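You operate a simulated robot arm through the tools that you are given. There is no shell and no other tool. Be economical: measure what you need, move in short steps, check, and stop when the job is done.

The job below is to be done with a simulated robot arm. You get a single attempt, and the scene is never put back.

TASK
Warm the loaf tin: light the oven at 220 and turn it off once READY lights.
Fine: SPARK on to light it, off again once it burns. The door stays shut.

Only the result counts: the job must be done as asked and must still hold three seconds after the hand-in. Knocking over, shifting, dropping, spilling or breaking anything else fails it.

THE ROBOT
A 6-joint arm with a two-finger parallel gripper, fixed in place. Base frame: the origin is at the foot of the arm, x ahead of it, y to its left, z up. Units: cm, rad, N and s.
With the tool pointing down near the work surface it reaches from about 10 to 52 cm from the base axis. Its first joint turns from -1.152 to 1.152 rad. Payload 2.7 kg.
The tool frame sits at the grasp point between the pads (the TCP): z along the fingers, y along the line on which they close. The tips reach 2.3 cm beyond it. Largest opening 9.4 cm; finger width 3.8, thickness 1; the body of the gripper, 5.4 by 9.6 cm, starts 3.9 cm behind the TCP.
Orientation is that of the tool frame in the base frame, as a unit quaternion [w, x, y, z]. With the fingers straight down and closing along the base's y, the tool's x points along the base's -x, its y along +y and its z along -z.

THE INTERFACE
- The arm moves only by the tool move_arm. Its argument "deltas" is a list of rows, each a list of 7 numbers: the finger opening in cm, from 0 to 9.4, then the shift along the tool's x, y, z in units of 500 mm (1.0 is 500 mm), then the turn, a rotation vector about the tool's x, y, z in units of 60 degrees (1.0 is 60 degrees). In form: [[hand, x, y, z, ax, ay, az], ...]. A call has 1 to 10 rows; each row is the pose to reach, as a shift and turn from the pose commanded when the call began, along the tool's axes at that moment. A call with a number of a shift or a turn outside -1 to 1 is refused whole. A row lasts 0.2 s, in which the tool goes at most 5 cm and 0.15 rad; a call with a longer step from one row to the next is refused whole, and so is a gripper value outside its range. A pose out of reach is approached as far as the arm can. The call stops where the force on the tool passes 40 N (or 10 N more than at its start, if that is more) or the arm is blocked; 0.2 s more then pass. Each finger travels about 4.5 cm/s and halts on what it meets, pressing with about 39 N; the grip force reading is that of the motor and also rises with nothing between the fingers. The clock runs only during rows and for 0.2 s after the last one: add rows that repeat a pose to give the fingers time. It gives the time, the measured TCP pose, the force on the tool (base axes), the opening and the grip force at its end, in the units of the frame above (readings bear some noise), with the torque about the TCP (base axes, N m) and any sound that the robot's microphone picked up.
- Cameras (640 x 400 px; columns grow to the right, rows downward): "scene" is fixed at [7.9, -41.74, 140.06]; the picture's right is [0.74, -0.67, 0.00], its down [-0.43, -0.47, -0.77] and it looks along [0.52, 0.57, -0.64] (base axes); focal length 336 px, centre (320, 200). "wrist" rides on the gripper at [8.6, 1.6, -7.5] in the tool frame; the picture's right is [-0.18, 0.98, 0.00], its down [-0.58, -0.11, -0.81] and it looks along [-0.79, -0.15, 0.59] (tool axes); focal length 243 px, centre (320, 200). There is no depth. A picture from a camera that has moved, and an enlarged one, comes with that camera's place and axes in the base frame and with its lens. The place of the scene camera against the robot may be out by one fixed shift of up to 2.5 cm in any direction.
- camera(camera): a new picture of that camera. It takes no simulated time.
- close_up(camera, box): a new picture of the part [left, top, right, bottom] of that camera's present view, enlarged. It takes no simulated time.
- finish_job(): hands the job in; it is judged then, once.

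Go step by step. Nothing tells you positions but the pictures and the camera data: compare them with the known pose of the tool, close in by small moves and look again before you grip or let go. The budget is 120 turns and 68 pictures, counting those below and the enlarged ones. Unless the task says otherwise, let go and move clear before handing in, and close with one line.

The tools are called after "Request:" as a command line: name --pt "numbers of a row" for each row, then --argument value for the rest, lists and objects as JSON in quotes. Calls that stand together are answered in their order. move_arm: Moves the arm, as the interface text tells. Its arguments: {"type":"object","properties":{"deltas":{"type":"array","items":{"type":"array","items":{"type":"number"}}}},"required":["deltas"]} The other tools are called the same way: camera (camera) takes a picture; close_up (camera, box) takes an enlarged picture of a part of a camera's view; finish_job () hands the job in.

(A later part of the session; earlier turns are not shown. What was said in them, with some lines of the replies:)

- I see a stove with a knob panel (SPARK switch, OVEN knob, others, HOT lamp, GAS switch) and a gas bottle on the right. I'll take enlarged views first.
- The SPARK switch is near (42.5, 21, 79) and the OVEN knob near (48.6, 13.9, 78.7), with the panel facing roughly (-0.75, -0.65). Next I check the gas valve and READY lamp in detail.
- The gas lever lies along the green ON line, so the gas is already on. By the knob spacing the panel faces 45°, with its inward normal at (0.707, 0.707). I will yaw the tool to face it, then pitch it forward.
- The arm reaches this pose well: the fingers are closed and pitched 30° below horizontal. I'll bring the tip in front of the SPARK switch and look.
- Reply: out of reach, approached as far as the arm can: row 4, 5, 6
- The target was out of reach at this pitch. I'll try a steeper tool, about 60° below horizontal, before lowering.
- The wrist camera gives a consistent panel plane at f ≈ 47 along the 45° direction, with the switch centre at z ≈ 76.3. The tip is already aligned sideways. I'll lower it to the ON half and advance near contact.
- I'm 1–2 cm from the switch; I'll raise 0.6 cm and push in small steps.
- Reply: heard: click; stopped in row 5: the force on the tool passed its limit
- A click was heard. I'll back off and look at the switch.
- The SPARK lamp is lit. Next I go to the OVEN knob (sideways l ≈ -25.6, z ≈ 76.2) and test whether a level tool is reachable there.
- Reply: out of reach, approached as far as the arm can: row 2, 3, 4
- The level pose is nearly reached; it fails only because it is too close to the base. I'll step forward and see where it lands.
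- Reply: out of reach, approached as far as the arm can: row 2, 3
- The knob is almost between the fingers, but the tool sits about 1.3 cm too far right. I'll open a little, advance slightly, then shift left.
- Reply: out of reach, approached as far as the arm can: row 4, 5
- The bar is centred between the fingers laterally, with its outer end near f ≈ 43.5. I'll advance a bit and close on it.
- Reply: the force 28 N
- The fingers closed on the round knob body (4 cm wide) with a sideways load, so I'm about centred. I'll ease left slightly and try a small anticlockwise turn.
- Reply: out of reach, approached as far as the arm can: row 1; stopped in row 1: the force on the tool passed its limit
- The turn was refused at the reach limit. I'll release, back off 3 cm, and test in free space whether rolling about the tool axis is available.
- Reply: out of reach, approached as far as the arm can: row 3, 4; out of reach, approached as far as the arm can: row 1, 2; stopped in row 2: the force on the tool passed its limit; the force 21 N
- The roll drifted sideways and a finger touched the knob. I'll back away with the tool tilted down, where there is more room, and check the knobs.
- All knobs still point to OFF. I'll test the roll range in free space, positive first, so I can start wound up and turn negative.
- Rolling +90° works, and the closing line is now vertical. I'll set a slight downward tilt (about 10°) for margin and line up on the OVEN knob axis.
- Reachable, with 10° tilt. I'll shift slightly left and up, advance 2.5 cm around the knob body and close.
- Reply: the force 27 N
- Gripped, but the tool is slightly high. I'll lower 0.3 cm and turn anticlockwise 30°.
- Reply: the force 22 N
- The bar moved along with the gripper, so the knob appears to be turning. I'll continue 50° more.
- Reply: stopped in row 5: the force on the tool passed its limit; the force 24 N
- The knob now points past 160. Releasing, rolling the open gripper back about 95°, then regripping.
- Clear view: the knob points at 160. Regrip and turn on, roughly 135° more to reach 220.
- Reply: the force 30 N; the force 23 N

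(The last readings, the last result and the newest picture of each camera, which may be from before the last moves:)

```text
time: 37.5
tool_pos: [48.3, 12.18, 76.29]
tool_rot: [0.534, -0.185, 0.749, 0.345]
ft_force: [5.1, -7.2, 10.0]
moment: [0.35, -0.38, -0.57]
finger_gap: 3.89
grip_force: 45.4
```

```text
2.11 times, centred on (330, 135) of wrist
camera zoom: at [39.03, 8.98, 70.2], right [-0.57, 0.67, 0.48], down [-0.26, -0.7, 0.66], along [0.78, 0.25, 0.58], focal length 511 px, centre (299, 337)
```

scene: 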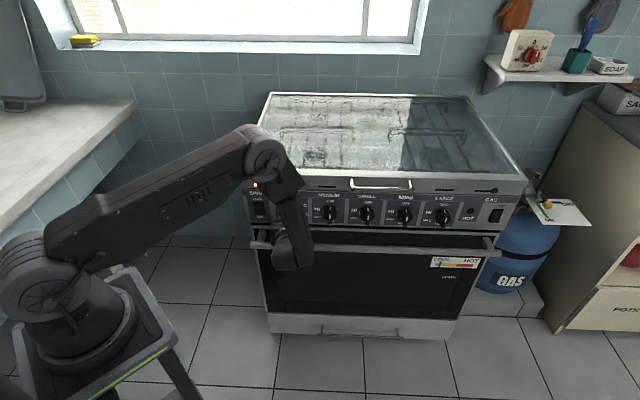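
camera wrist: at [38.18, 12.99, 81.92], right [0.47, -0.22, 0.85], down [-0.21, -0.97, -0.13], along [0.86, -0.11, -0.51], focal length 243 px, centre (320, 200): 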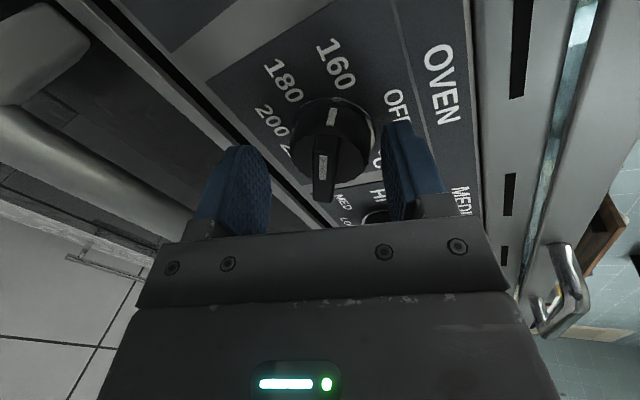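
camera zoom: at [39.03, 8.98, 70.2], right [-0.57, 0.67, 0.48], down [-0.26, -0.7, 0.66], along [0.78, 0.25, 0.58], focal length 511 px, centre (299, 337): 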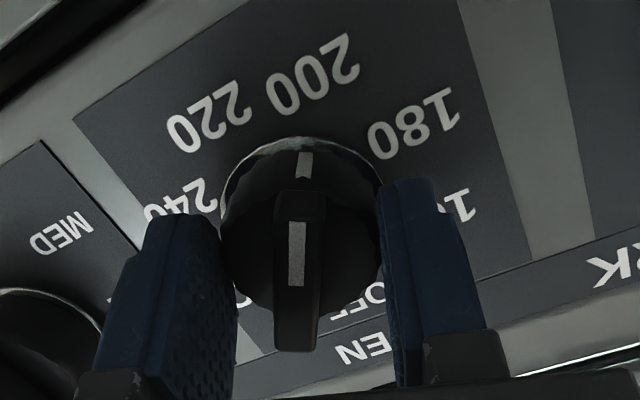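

The pointer is at 200. I'll turn about 40° further and look.

Request:
move_arm --pt "0.5 0 0 0 0 0 -0.1" --pt "0.5 0 0 0 0 0 -0.2" --pt "0.5 0 0 0 0 0 -0.3" --pt "0.5 0 0 0 0 0 -0.4" --pt "0.5 0 0 0 0 0 -0.5" --pt "0.5 0 0 0 0 0 -0.6" --pt "0.5 0 0 0 0 0 -0.7"

Request:
close_up --camera "wrist" --box '[220, 40, 440, 230]'

Request:
close_up --camera "scene" --box '[410, 180, 530, 300]'

```text
time: 38.5
tool_pos: [48.65, 12.4, 76.18]
tool_rot: [0.585, -0.339, 0.696, 0.243]
ft_force: [-13.8, -9.8, 9.4]
moment: [0.24, -0.24, 0.08]
finger_gap: 3.93
grip_force: 45.0
out of reach, approached as far as the arm can: row 4, 5
stopped in row 5: the force on the tool passed its limit (the readings are from after the stop); the commanded pose is now the measured one
```

```text
2.11 times, centred on (330, 135) of wrist
camera zoom: at [41.88, 6.48, 69.11], right [-0.73, 0.68, 0.12], down [-0.39, -0.56, 0.73], along [0.56, 0.49, 0.67], focal length 511 px, centre (299, 337)
```

zoom: 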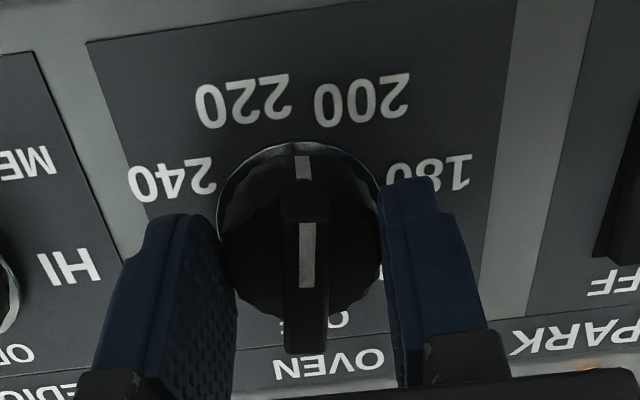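

```text
3.33 times, centred on (470, 240) of scene
camera zoom: at [7.85, -41.76, 140.05], right [0.74, -0.67, 0.0], down [-0.43, -0.47, -0.77], along [0.52, 0.57, -0.64], focal length 1119 px, centre (-180, 67)
```

zoom: 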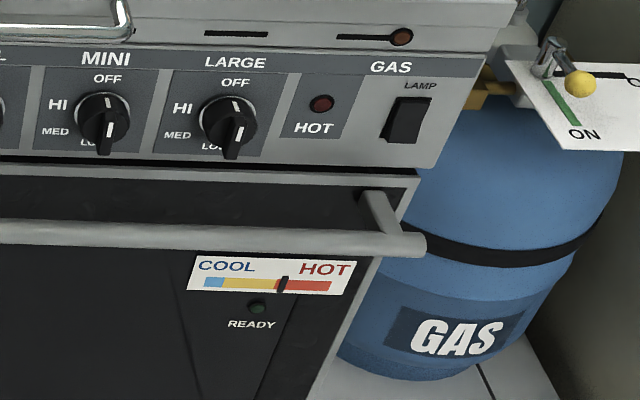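

It's burning (the gauge is rising), and the pointer is between 200 and 220. I'll regrip with the roll backed off and turn about 17° more.

Request:
move_arm --pt "5 -0.004 0 -0.01 0 0.03 0" --pt "6 -0.004 0 -0.01 0 0.03 0.13" --pt "6 -0.004 0 -0.01 0 0.03 0.26" --pt "6 -0.004 0 -0.01 0 0.03 0.39" --pt "6 -0.004 0 -0.01 0 0.03 0.52" --pt "6 -0.004 0 -0.01 0 0.03 0.6"

Request:
move_arm --pt "4 0 0 0.008 0 0 0" --pt "2 0 0 0.008 0 0 0" --pt "0.5 0 0 0.008 0 0 0" --pt "0.5 0 0 0.008 0 0 -0.1" --pt "0.5 0 0 0.008 0 0 -0.2" --pt "0.5 0 0 0.008 0 0 -0.3"

Request:
close_up --camera "wrist" --box '[220, 40, 440, 230]'

```text
time: 39.9
tool_pos: [48.46, 12.1, 76.43]
tool_rot: [0.47, -0.109, 0.776, 0.406]
ft_force: [0.4, -0.1, 0.1]
moment: [0.02, 0.02, -0.01]
finger_gap: 6.01
grip_force: 0.1
```

```text
time: 41.3
tool_pos: [48.58, 12.4, 76.17]
tool_rot: [0.528, -0.232, 0.749, 0.327]
ft_force: [-14.8, 12.2, 8.5]
moment: [0.26, -0.2, -0.1]
finger_gap: 3.95
grip_force: 45.2
```

```text
2.11 times, centred on (330, 135) of wrist
camera zoom: at [39.88, 8.25, 70.26], right [-0.62, 0.67, 0.41], down [-0.24, -0.67, 0.71], along [0.75, 0.34, 0.57], focal length 511 px, centre (299, 337)
```

zoom: 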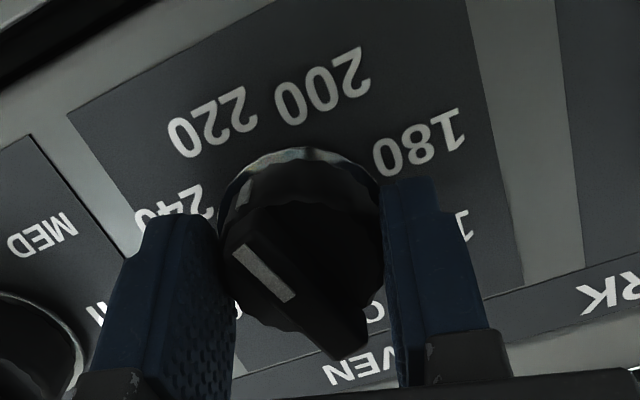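

By my reconstruction 220 sits at 195° on the dial, and the pointer is at about 196°. I'll release and back off to verify.

Request:
move_arm --pt "5 0 0 0 0 0 0" --pt "6.5 0 0 0 0 0 0" --pt "6.5 0 0 -0.03 0 0.02 0.05" --pt "6.5 0 0 -0.06 0 0.08 0.05" --pt "6.5 0 0 -0.1 0 0.15 0.05" --pt "6.5 0 0 -0.13 0 0.25 0.05"

Request:
camera --camera "wrist"

Request:
close_up --camera "scene" --box '[230, 160, 530, 300]'

```text
time: 42.7
tool_pos: [44.52, 7.4, 77.83]
tool_rot: [0.416, -0.251, 0.818, 0.307]
ft_force: [0.1, -0.3, -0.3]
moment: [-0.02, -0.01, -0.01]
finger_gap: 6.49
grip_force: 0.1
```

```text
25 pictures are left
camera wrist: at [34.86, 1.91, 74.55], right [-0.56, 0.7, 0.44], down [-0.04, -0.56, 0.83], along [0.83, 0.44, 0.34], focal length 243 px, centre (320, 200)
```

wrist: 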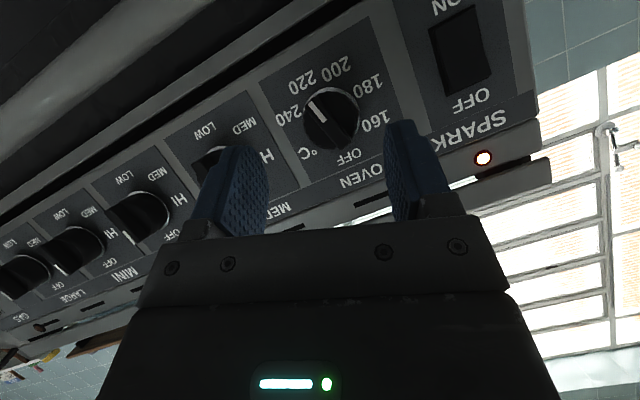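

```text
2.13 times, centred on (380, 230) of scene
camera zoom: at [7.9, -41.74, 140.06], right [0.74, -0.67, 0.0], down [-0.43, -0.47, -0.77], along [0.52, 0.57, -0.64], focal length 716 px, centre (192, 136)
```

zoom: 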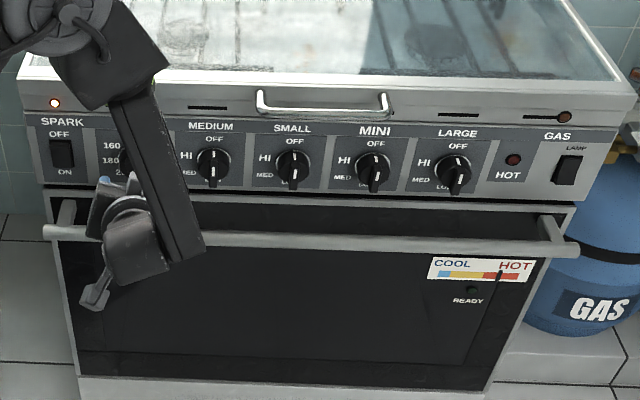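

Request:
close_up --camera "wrist" --box '[260, 40, 410, 190]'

```text
2.67 times, centred on (335, 115) of wrist
camera zoom: at [34.86, 1.91, 74.55], right [-0.56, 0.7, 0.44], down [-0.04, -0.56, 0.83], along [0.83, 0.44, 0.34], focal length 647 px, centre (280, 427)
```

zoom: 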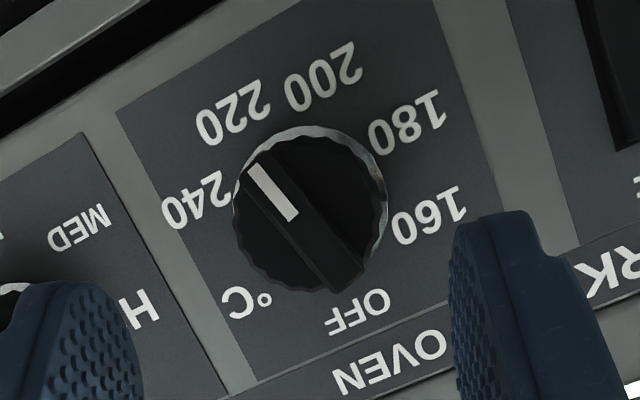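

The knob sits at 220 and the oven is heating, with READY not yet lit. Next I go back to the SPARK switch to press its OFF (upper) half.

Request:
move_arm --pt "4 0.003 0.036 0.008 0.033 0.088 -0.035" --pt "2 0.007 0.072 0.016 0.066 0.176 -0.071" --pt "0 0.01 0.109 0.025 0.099 0.264 -0.106" --pt "0 0.014 0.145 0.033 0.132 0.352 -0.141" --pt "0 0.017 0.181 0.041 0.165 0.44 -0.177" --pt "0 0.0204 0.2176 0.049 0.198 0.528 -0.212" --pt "0 0.0204 0.2176 0.049 0.198 0.528 -0.212"

Request:
camera --camera "wrist"

Request:
close_up --camera "scene" --box '[410, 180, 530, 300]'

```text
time: 44.3
tool_pos: [37.91, 16.48, 79.27]
tool_rot: [0.232, -0.37, 0.895, 0.095]
ft_force: [0.0, -0.5, -0.2]
moment: [-0.01, -0.03, 0.02]
finger_gap: 0.0
grip_force: 38.8
```

```text
22 pictures are left
camera wrist: at [28.85, 9.91, 81.63], right [-0.58, 0.81, 0.09], down [0.16, 0.01, 0.99], along [0.8, 0.59, -0.13], focal length 243 px, centre (320, 200)
```

wrist: 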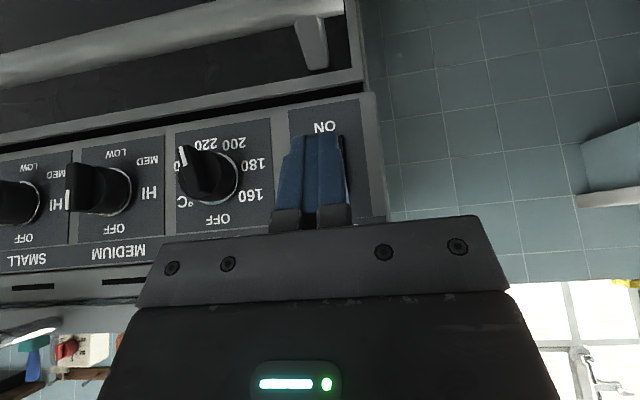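

```text
3.33 times, centred on (470, 240) of scene
camera zoom: at [7.9, -41.74, 140.06], right [0.74, -0.67, 0.0], down [-0.43, -0.47, -0.77], along [0.52, 0.57, -0.64], focal length 1119 px, centre (-180, 67)
```

zoom: 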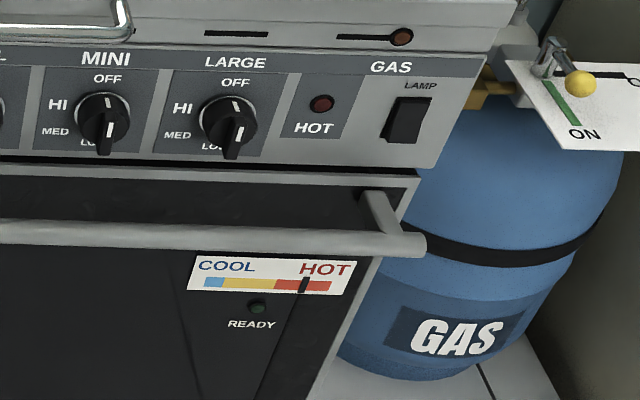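

Request:
move_arm --pt "0 -0.03 0 0.02 0 0 0" --pt "0 -0.059 0 0.038 0 0 0" --pt "0 -0.068 0 0.0427 0 0 0" --pt "0 -0.077 0 0.0474 0 0 0" --pt "0 -0.0855 0 0.052 0 0 0" --pt "0 -0.094 0 0.0567 0 0 0" --pt "0 -0.103 0 0.0614 0 0 0"

Request:
camera --camera "scene"

```text
time: 45.7
tool_pos: [41.38, 20.02, 78.52]
tool_rot: [0.228, -0.369, 0.896, 0.092]
ft_force: [-7.3, -6.8, 4.7]
moment: [0.05, -0.03, 0.06]
finger_gap: 0.0
grip_force: 38.7
heard: click
stopped in row 6: the force on the tool passed its limit (the readings are from after the stop); the commanded pose is now the measured one
```

```text
20 pictures are left
```

scene: 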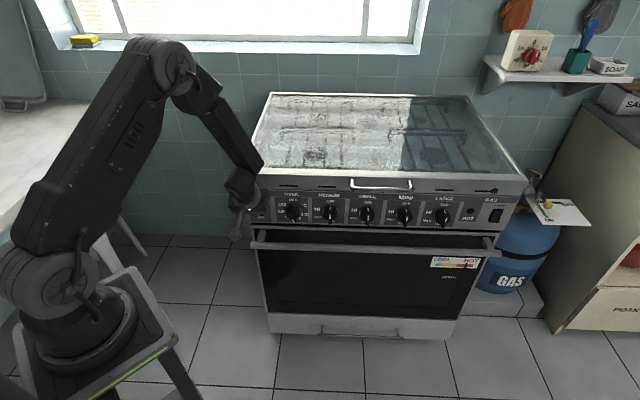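

The SPARK switch clicked. I'll back off, check the lamp and READY, and move back in front of the OVEN knob.

Request:
move_arm --pt "0 0.044 0 -0.025 0 0 0" --pt "0 0.088 0 -0.05 0 0 0" --pt "2 0.088 -0.07 -0.05 0 0 0" --pt "4 0.088 -0.14 -0.05 0 0 0" --pt "6.2 0.088 -0.205 -0.05 0 0 0" --pt "6.2 0.088 -0.205 -0.05 0 0 0"

Request:
close_up --camera "scene" --box '[230, 160, 530, 300]'

Request:
camera --camera "wrist"

```text
time: 47.1
tool_pos: [45.15, 9.07, 78.38]
tool_rot: [0.228, -0.37, 0.896, 0.093]
ft_force: [0.1, 0.4, 0.0]
moment: [-0.01, -0.02, 0.0]
finger_gap: 6.19
grip_force: 0.1
```

```text
2.13 times, centred on (380, 230) of scene
camera zoom: at [7.9, -41.74, 140.06], right [0.74, -0.67, 0.0], down [-0.43, -0.47, -0.77], along [0.52, 0.57, -0.64], focal length 716 px, centre (192, 136)
```

zoom: 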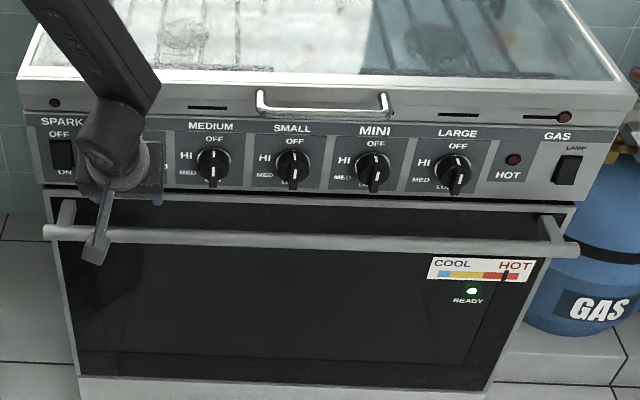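

```text
18 pictures are left
camera wrist: at [36.08, 2.48, 80.88], right [-0.58, 0.81, 0.09], down [0.17, 0.01, 0.99], along [0.8, 0.59, -0.14], focal length 243 px, centre (320, 200)
```

wrist: 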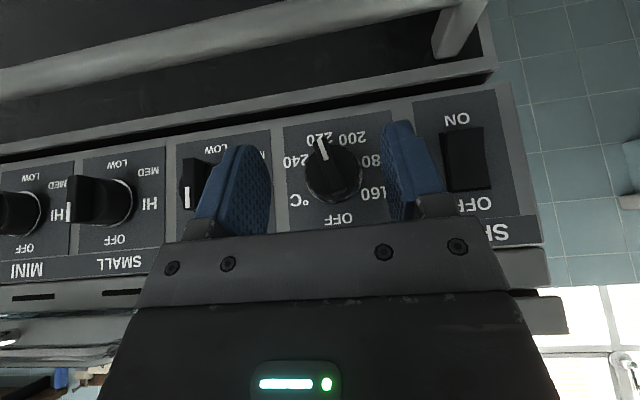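

READY is lit, SPARK is off, and the knob is at 220. Now I turn the oven off: align on the knob again.

Request:
move_arm --pt "6.2 -0.003 0 0.009 0 -0.138 0" --pt "6.2 -0.007 0 0.018 0 -0.276 0" --pt "6.2 -0.01 0 0.027 0 -0.414 0" --pt "6.2 -0.014 0 0.036 0 -0.552 0" --pt "6.2 -0.018 0 0.045 0 -0.69 0" --pt "6.2 -0.021 0 0.054 0 -0.825 0" --pt "6.2 -0.021 0 0.054 0 -0.825 0"

Request:
camera --camera "wrist"

```text
time: 48.7
tool_pos: [47.1, 10.49, 76.94]
tool_rot: [0.581, -0.296, 0.718, 0.243]
ft_force: [0.2, -0.1, 0.2]
moment: [-0.02, 0.02, 0.0]
finger_gap: 6.2
grip_force: 0.1
out of reach, approached as far as the arm can: row 6, 7
```

```text
17 pictures are left
camera wrist: at [39.45, 5.42, 70.03], right [-0.67, 0.72, 0.19], down [-0.39, -0.55, 0.73], along [0.63, 0.42, 0.65], focal length 243 px, centre (320, 200)
```

wrist: 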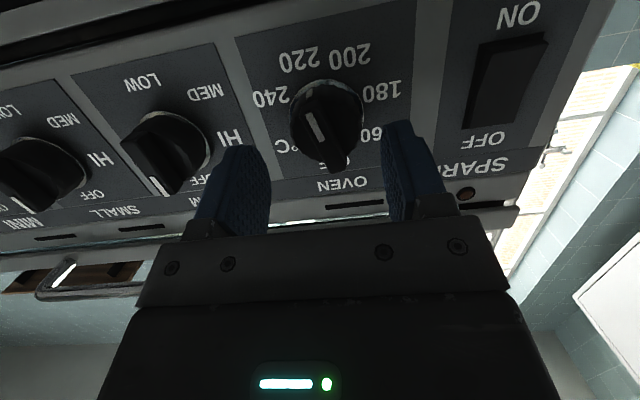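

Request:
move_arm --pt "6.2 0.008 0.008 0.02 0 0 0" --pt "6.2 0.008 0.008 0.043 0 0 0" --pt "5 0.008 0.008 0.043 0 0 0" --pt "3 0.008 0.008 0.043 0 0 0" --pt "1 0.008 0.008 0.043 0 0 0" --pt "0.5 0.008 0.008 0.043 0 0 0"

Request:
move_arm --pt "0.5 0 0 0 0 0 0.1" --pt "0.5 0 0 0 0 0 0.2" --pt "0.5 0 0 0 0 0 0.3" --pt "0.5 0 0 0 0 0 0.4" --pt "0.5 0 0 0 0 0 0.5"

Request:
camera --camera "wrist"

```text
time: 50.1
tool_pos: [48.24, 12.25, 76.16]
tool_rot: [0.582, -0.295, 0.719, 0.238]
ft_force: [14.6, -14.0, -5.8]
moment: [-0.1, 0.11, -0.48]
finger_gap: 3.95
grip_force: 44.8
```

```text
time: 51.3
tool_pos: [48.08, 12.48, 76.27]
tool_rot: [0.5, -0.101, 0.77, 0.384]
ft_force: [7.8, -5.1, 11.3]
moment: [-0.2, 0.16, 0.63]
finger_gap: 3.98
grip_force: 45.2
```

```text
16 pictures are left
camera wrist: at [37.96, 10.52, 71.23], right [-0.44, 0.63, 0.64], down [-0.22, -0.77, 0.6], along [0.87, 0.13, 0.48], focal length 243 px, centre (320, 200)
```

wrist: 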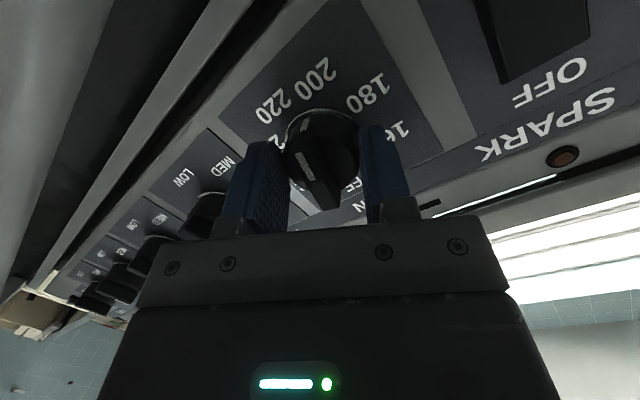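

Turning clockwise works. Continuing the stroke.

Request:
move_arm --pt "0.5 0 0 0 0 0 0.1" --pt "0.5 0 0 0 0 0 0.2" --pt "0.5 0 0 0 0 0 0.3" --pt "0.5 0 0 0 0 0 0.4" --pt "0.5 0 0 0 0 0 0.5"

Request:
move_arm --pt "0.5 0 0 0 0 0 0.1" --pt "0.5 0 0 0 0 0 0.2" --pt "0.5 0 0 0 0 0 0.3" --pt "0.5 0 0 0 0 0 0.4" --pt "0.5 0 0 0 0 0 0.5"

Request:
move_arm --pt "0.5 0 0 0 0 0 0.1" --pt "0.5 0 0 0 0 0 0.2" --pt "0.5 0 0 0 0 0 0.3" --pt "0.5 0 0 0 0 0 0.4" --pt "0.5 0 0 0 0 0 0.5"

Request:
camera --camera "wrist"

```text
time: 52.6
tool_pos: [48.01, 12.68, 76.24]
tool_rot: [0.385, 0.096, 0.767, 0.505]
ft_force: [-3.8, 1.8, 3.3]
moment: [0.43, -0.48, 0.04]
finger_gap: 4.0
grip_force: 44.7
stopped in row 5: the force on the tool passed its limit (the readings are from after the stop); the commanded pose is now the measured one
```

```text
time: 53.8
tool_pos: [48.14, 12.65, 76.66]
tool_rot: [0.242, 0.289, 0.713, 0.591]
ft_force: [-13.5, 11.5, 32.0]
moment: [0.45, -0.61, 1.22]
finger_gap: 4.04
grip_force: 44.8
```

```text
time: 55.0
tool_pos: [48.2, 12.35, 76.75]
tool_rot: [0.084, 0.465, 0.612, 0.634]
ft_force: [-0.5, -1.5, 31.6]
moment: [1.02, -1.11, 0.66]
finger_gap: 3.98
grip_force: 45.6
```

```text
15 pictures are left
camera wrist: at [39.0, 12.85, 83.74], right [0.56, -0.36, 0.75], down [-0.29, -0.93, -0.23], along [0.78, -0.09, -0.62], focal length 243 px, centre (320, 200)
```

wrist: 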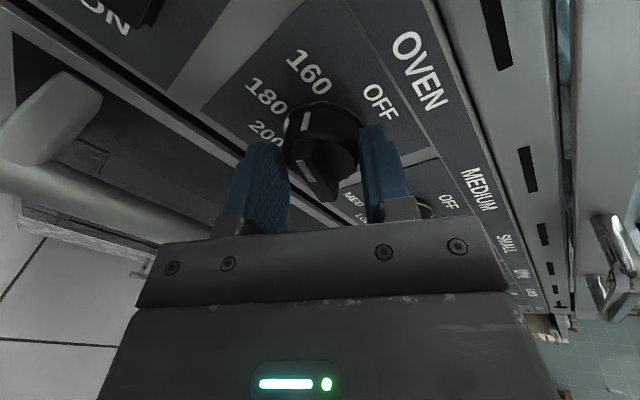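

About 120° turned; the pointer is between 180 and 160. I'll keep going.

Request:
move_arm --pt "0.5 0 0.005 0 0 0 0.1" --pt "0.5 0 0.008 0 0 0 0.2" --pt "0.5 0 0.008 0 0 0 0.3" --pt "0.5 0 0.008 0 0 0 0.4" --pt "0.5 0 0.008 0 0 0 0.5"

Request:
move_arm --pt "0.5 0 0 0 0 0 0.1" --pt "0.5 0 0 0 0 0 0.2" --pt "0.5 0 0 0 0 0 0.3" --pt "0.5 0 0 0 0 0 0.4" --pt "0.5 0 0 0 0 0 0.5"

Request:
camera --camera "wrist"

```text
time: 56.2
tool_pos: [48.2, 12.39, 76.7]
tool_rot: [-0.084, 0.611, 0.472, 0.63]
ft_force: [7.9, -9.7, 16.5]
moment: [0.68, -0.78, 0.08]
finger_gap: 3.93
grip_force: 45.1
```

```text
time: 57.4
tool_pos: [48.38, 12.49, 76.73]
tool_rot: [-0.242, 0.714, 0.297, 0.587]
ft_force: [16.4, -17.5, 13.1]
moment: [0.39, -0.55, -0.15]
finger_gap: 3.89
grip_force: 45.0
```

```text
14 pictures are left
camera wrist: at [45.55, 7.39, 86.7], right [0.67, -0.72, -0.18], down [-0.71, -0.56, -0.41], along [0.2, 0.4, -0.89], focal length 243 px, centre (320, 200)
```

wrist: 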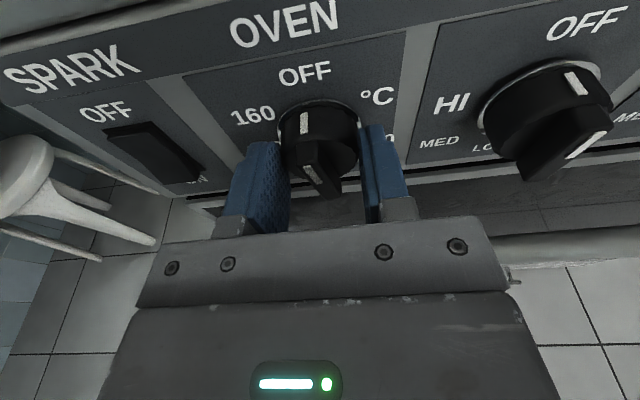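

Nearly at OFF; about 15–20° more.

Request:
move_arm --pt "0.5 0 0 0 0 0 0.1" --pt "0.5 0 0 0 0 0 0.2" --pt "0.5 0 0 0 0 0 0.3" --pt "0.5 0 0 0 0 0 0.3"

Request:
close_up --camera "wrist" --box '[180, 0, 480, 220]'

```text
time: 58.4
tool_pos: [48.35, 12.32, 76.56]
tool_rot: [-0.331, 0.751, 0.182, 0.541]
ft_force: [18.1, -18.4, 3.0]
moment: [-0.74, -0.55, -0.14]
finger_gap: 3.96
grip_force: 45.4
```

```text
1.82 times, centred on (330, 110) of wrist
camera zoom: at [47.16, 5.34, 85.74], right [0.56, -0.69, -0.47], down [-0.83, -0.43, -0.35], along [0.04, 0.58, -0.81], focal length 441 px, centre (302, 364)
```

zoom: 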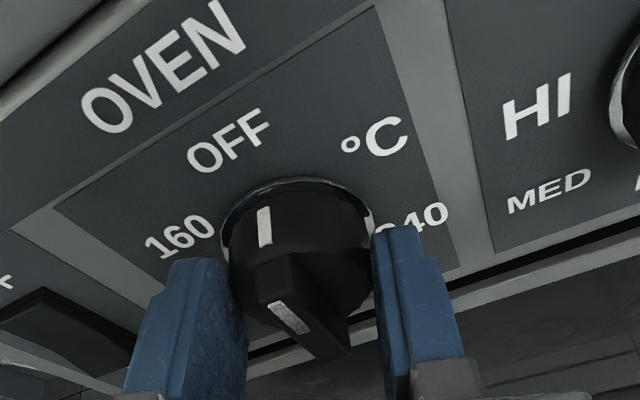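

It looks at OFF and the resisting torque suggests the stop. Releasing and backing off to check.

Request:
move_arm --pt "5 0 0 0 0 0 0" --pt "6.5 0 0 0 0 0 0" --pt "6.5 0 0 -0.03 0 0 0" --pt "6.5 0 0 -0.05 0 0 0"

Request:
camera --camera "wrist"

Request:
close_up --camera "scene" --box '[230, 160, 530, 300]'

```text
time: 59.4
tool_pos: [46.36, 10.62, 77.1]
tool_rot: [-0.333, 0.751, 0.185, 0.54]
ft_force: [0.3, 0.0, 0.8]
moment: [-0.01, 0.0, 0.02]
finger_gap: 6.48
grip_force: 0.1
```

```text
12 pictures are left
camera wrist: at [45.26, 3.67, 86.2], right [0.56, -0.68, -0.47], down [-0.83, -0.44, -0.35], along [0.04, 0.58, -0.81], focal length 243 px, centre (320, 200)
```

wrist: 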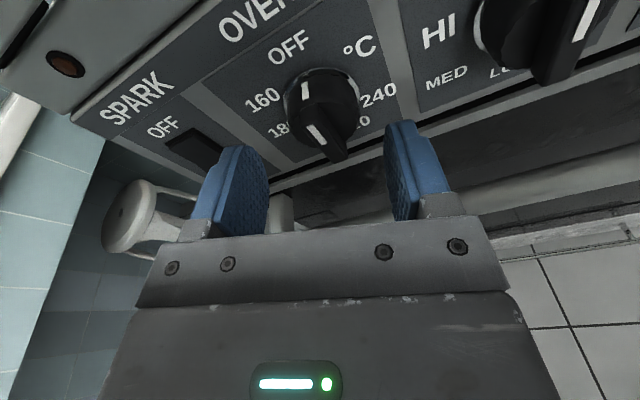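

```text
2.13 times, centred on (380, 230) of scene
camera zoom: at [7.9, -41.74, 140.06], right [0.74, -0.67, 0.0], down [-0.43, -0.47, -0.77], along [0.52, 0.57, -0.64], focal length 716 px, centre (192, 136)
```

zoom: 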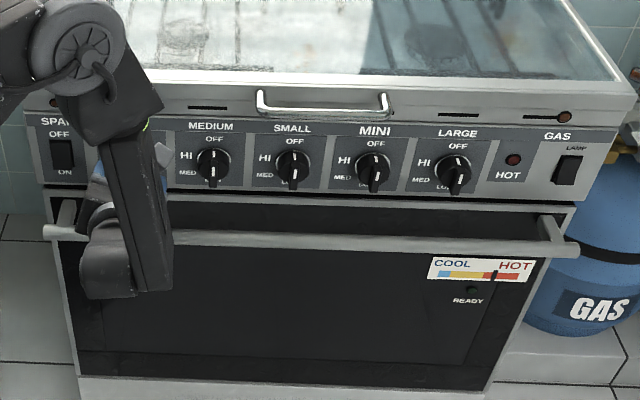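

READY is out and the gauge is falling. I'll move the arm clear to see the knob properly.

Request:
move_arm --pt "6.5 0 0 -0.05 0 -0.1 0" --pt "6.5 0.04 -0.05 -0.09 0 -0.2 0" --pt "6.5 0.08 -0.1 -0.11 0 -0.3 0" --pt "6.5 0.12 -0.15 -0.13 0 -0.4 0" --pt "6.5 0.155 -0.2 -0.15 0 -0.5 0" --pt "6.5 0.188 -0.24 -0.164 0 -0.6 0" --pt "6.5 0.188 -0.24 -0.164 0 -0.7 0"

Request:
camera --camera "scene"

Request:
close_up --camera "scene" --box '[240, 175, 340, 235]'

```text
time: 61.0
tool_pos: [36.57, 12.78, 90.96]
tool_rot: [-0.243, 0.895, 0.292, 0.234]
ft_force: [0.5, 0.5, 0.8]
moment: [-0.02, 0.01, 0.01]
finger_gap: 6.52
grip_force: 0.1
```

```text
10 pictures are left
```

scene: 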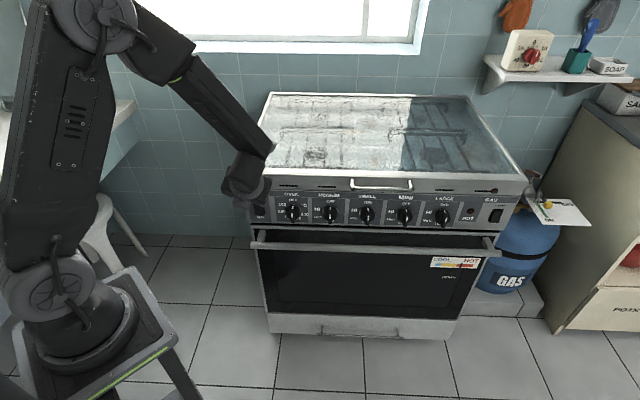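

```text
6.40 times, centred on (290, 205) of scene
camera zoom: at [7.9, -41.74, 140.06], right [0.74, -0.67, 0.0], down [-0.43, -0.47, -0.77], along [0.52, 0.57, -0.64], focal length 2148 px, centre (512, 168)
```

zoom: 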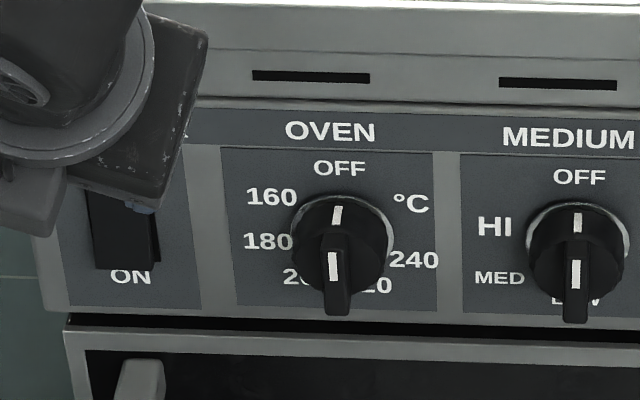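

The OVEN knob is back at OFF like the others, SPARK is off, READY came on during the run, and the arm is clear. Handing in.

Request:
finish_job

```text
The job is handed in.
```

The oven was lit with SPARK and set to 220, SPARK went off while it burned, and I turned the knob back to OFF after READY lit; the door stayed shut and the gas valve was left as it was, on.
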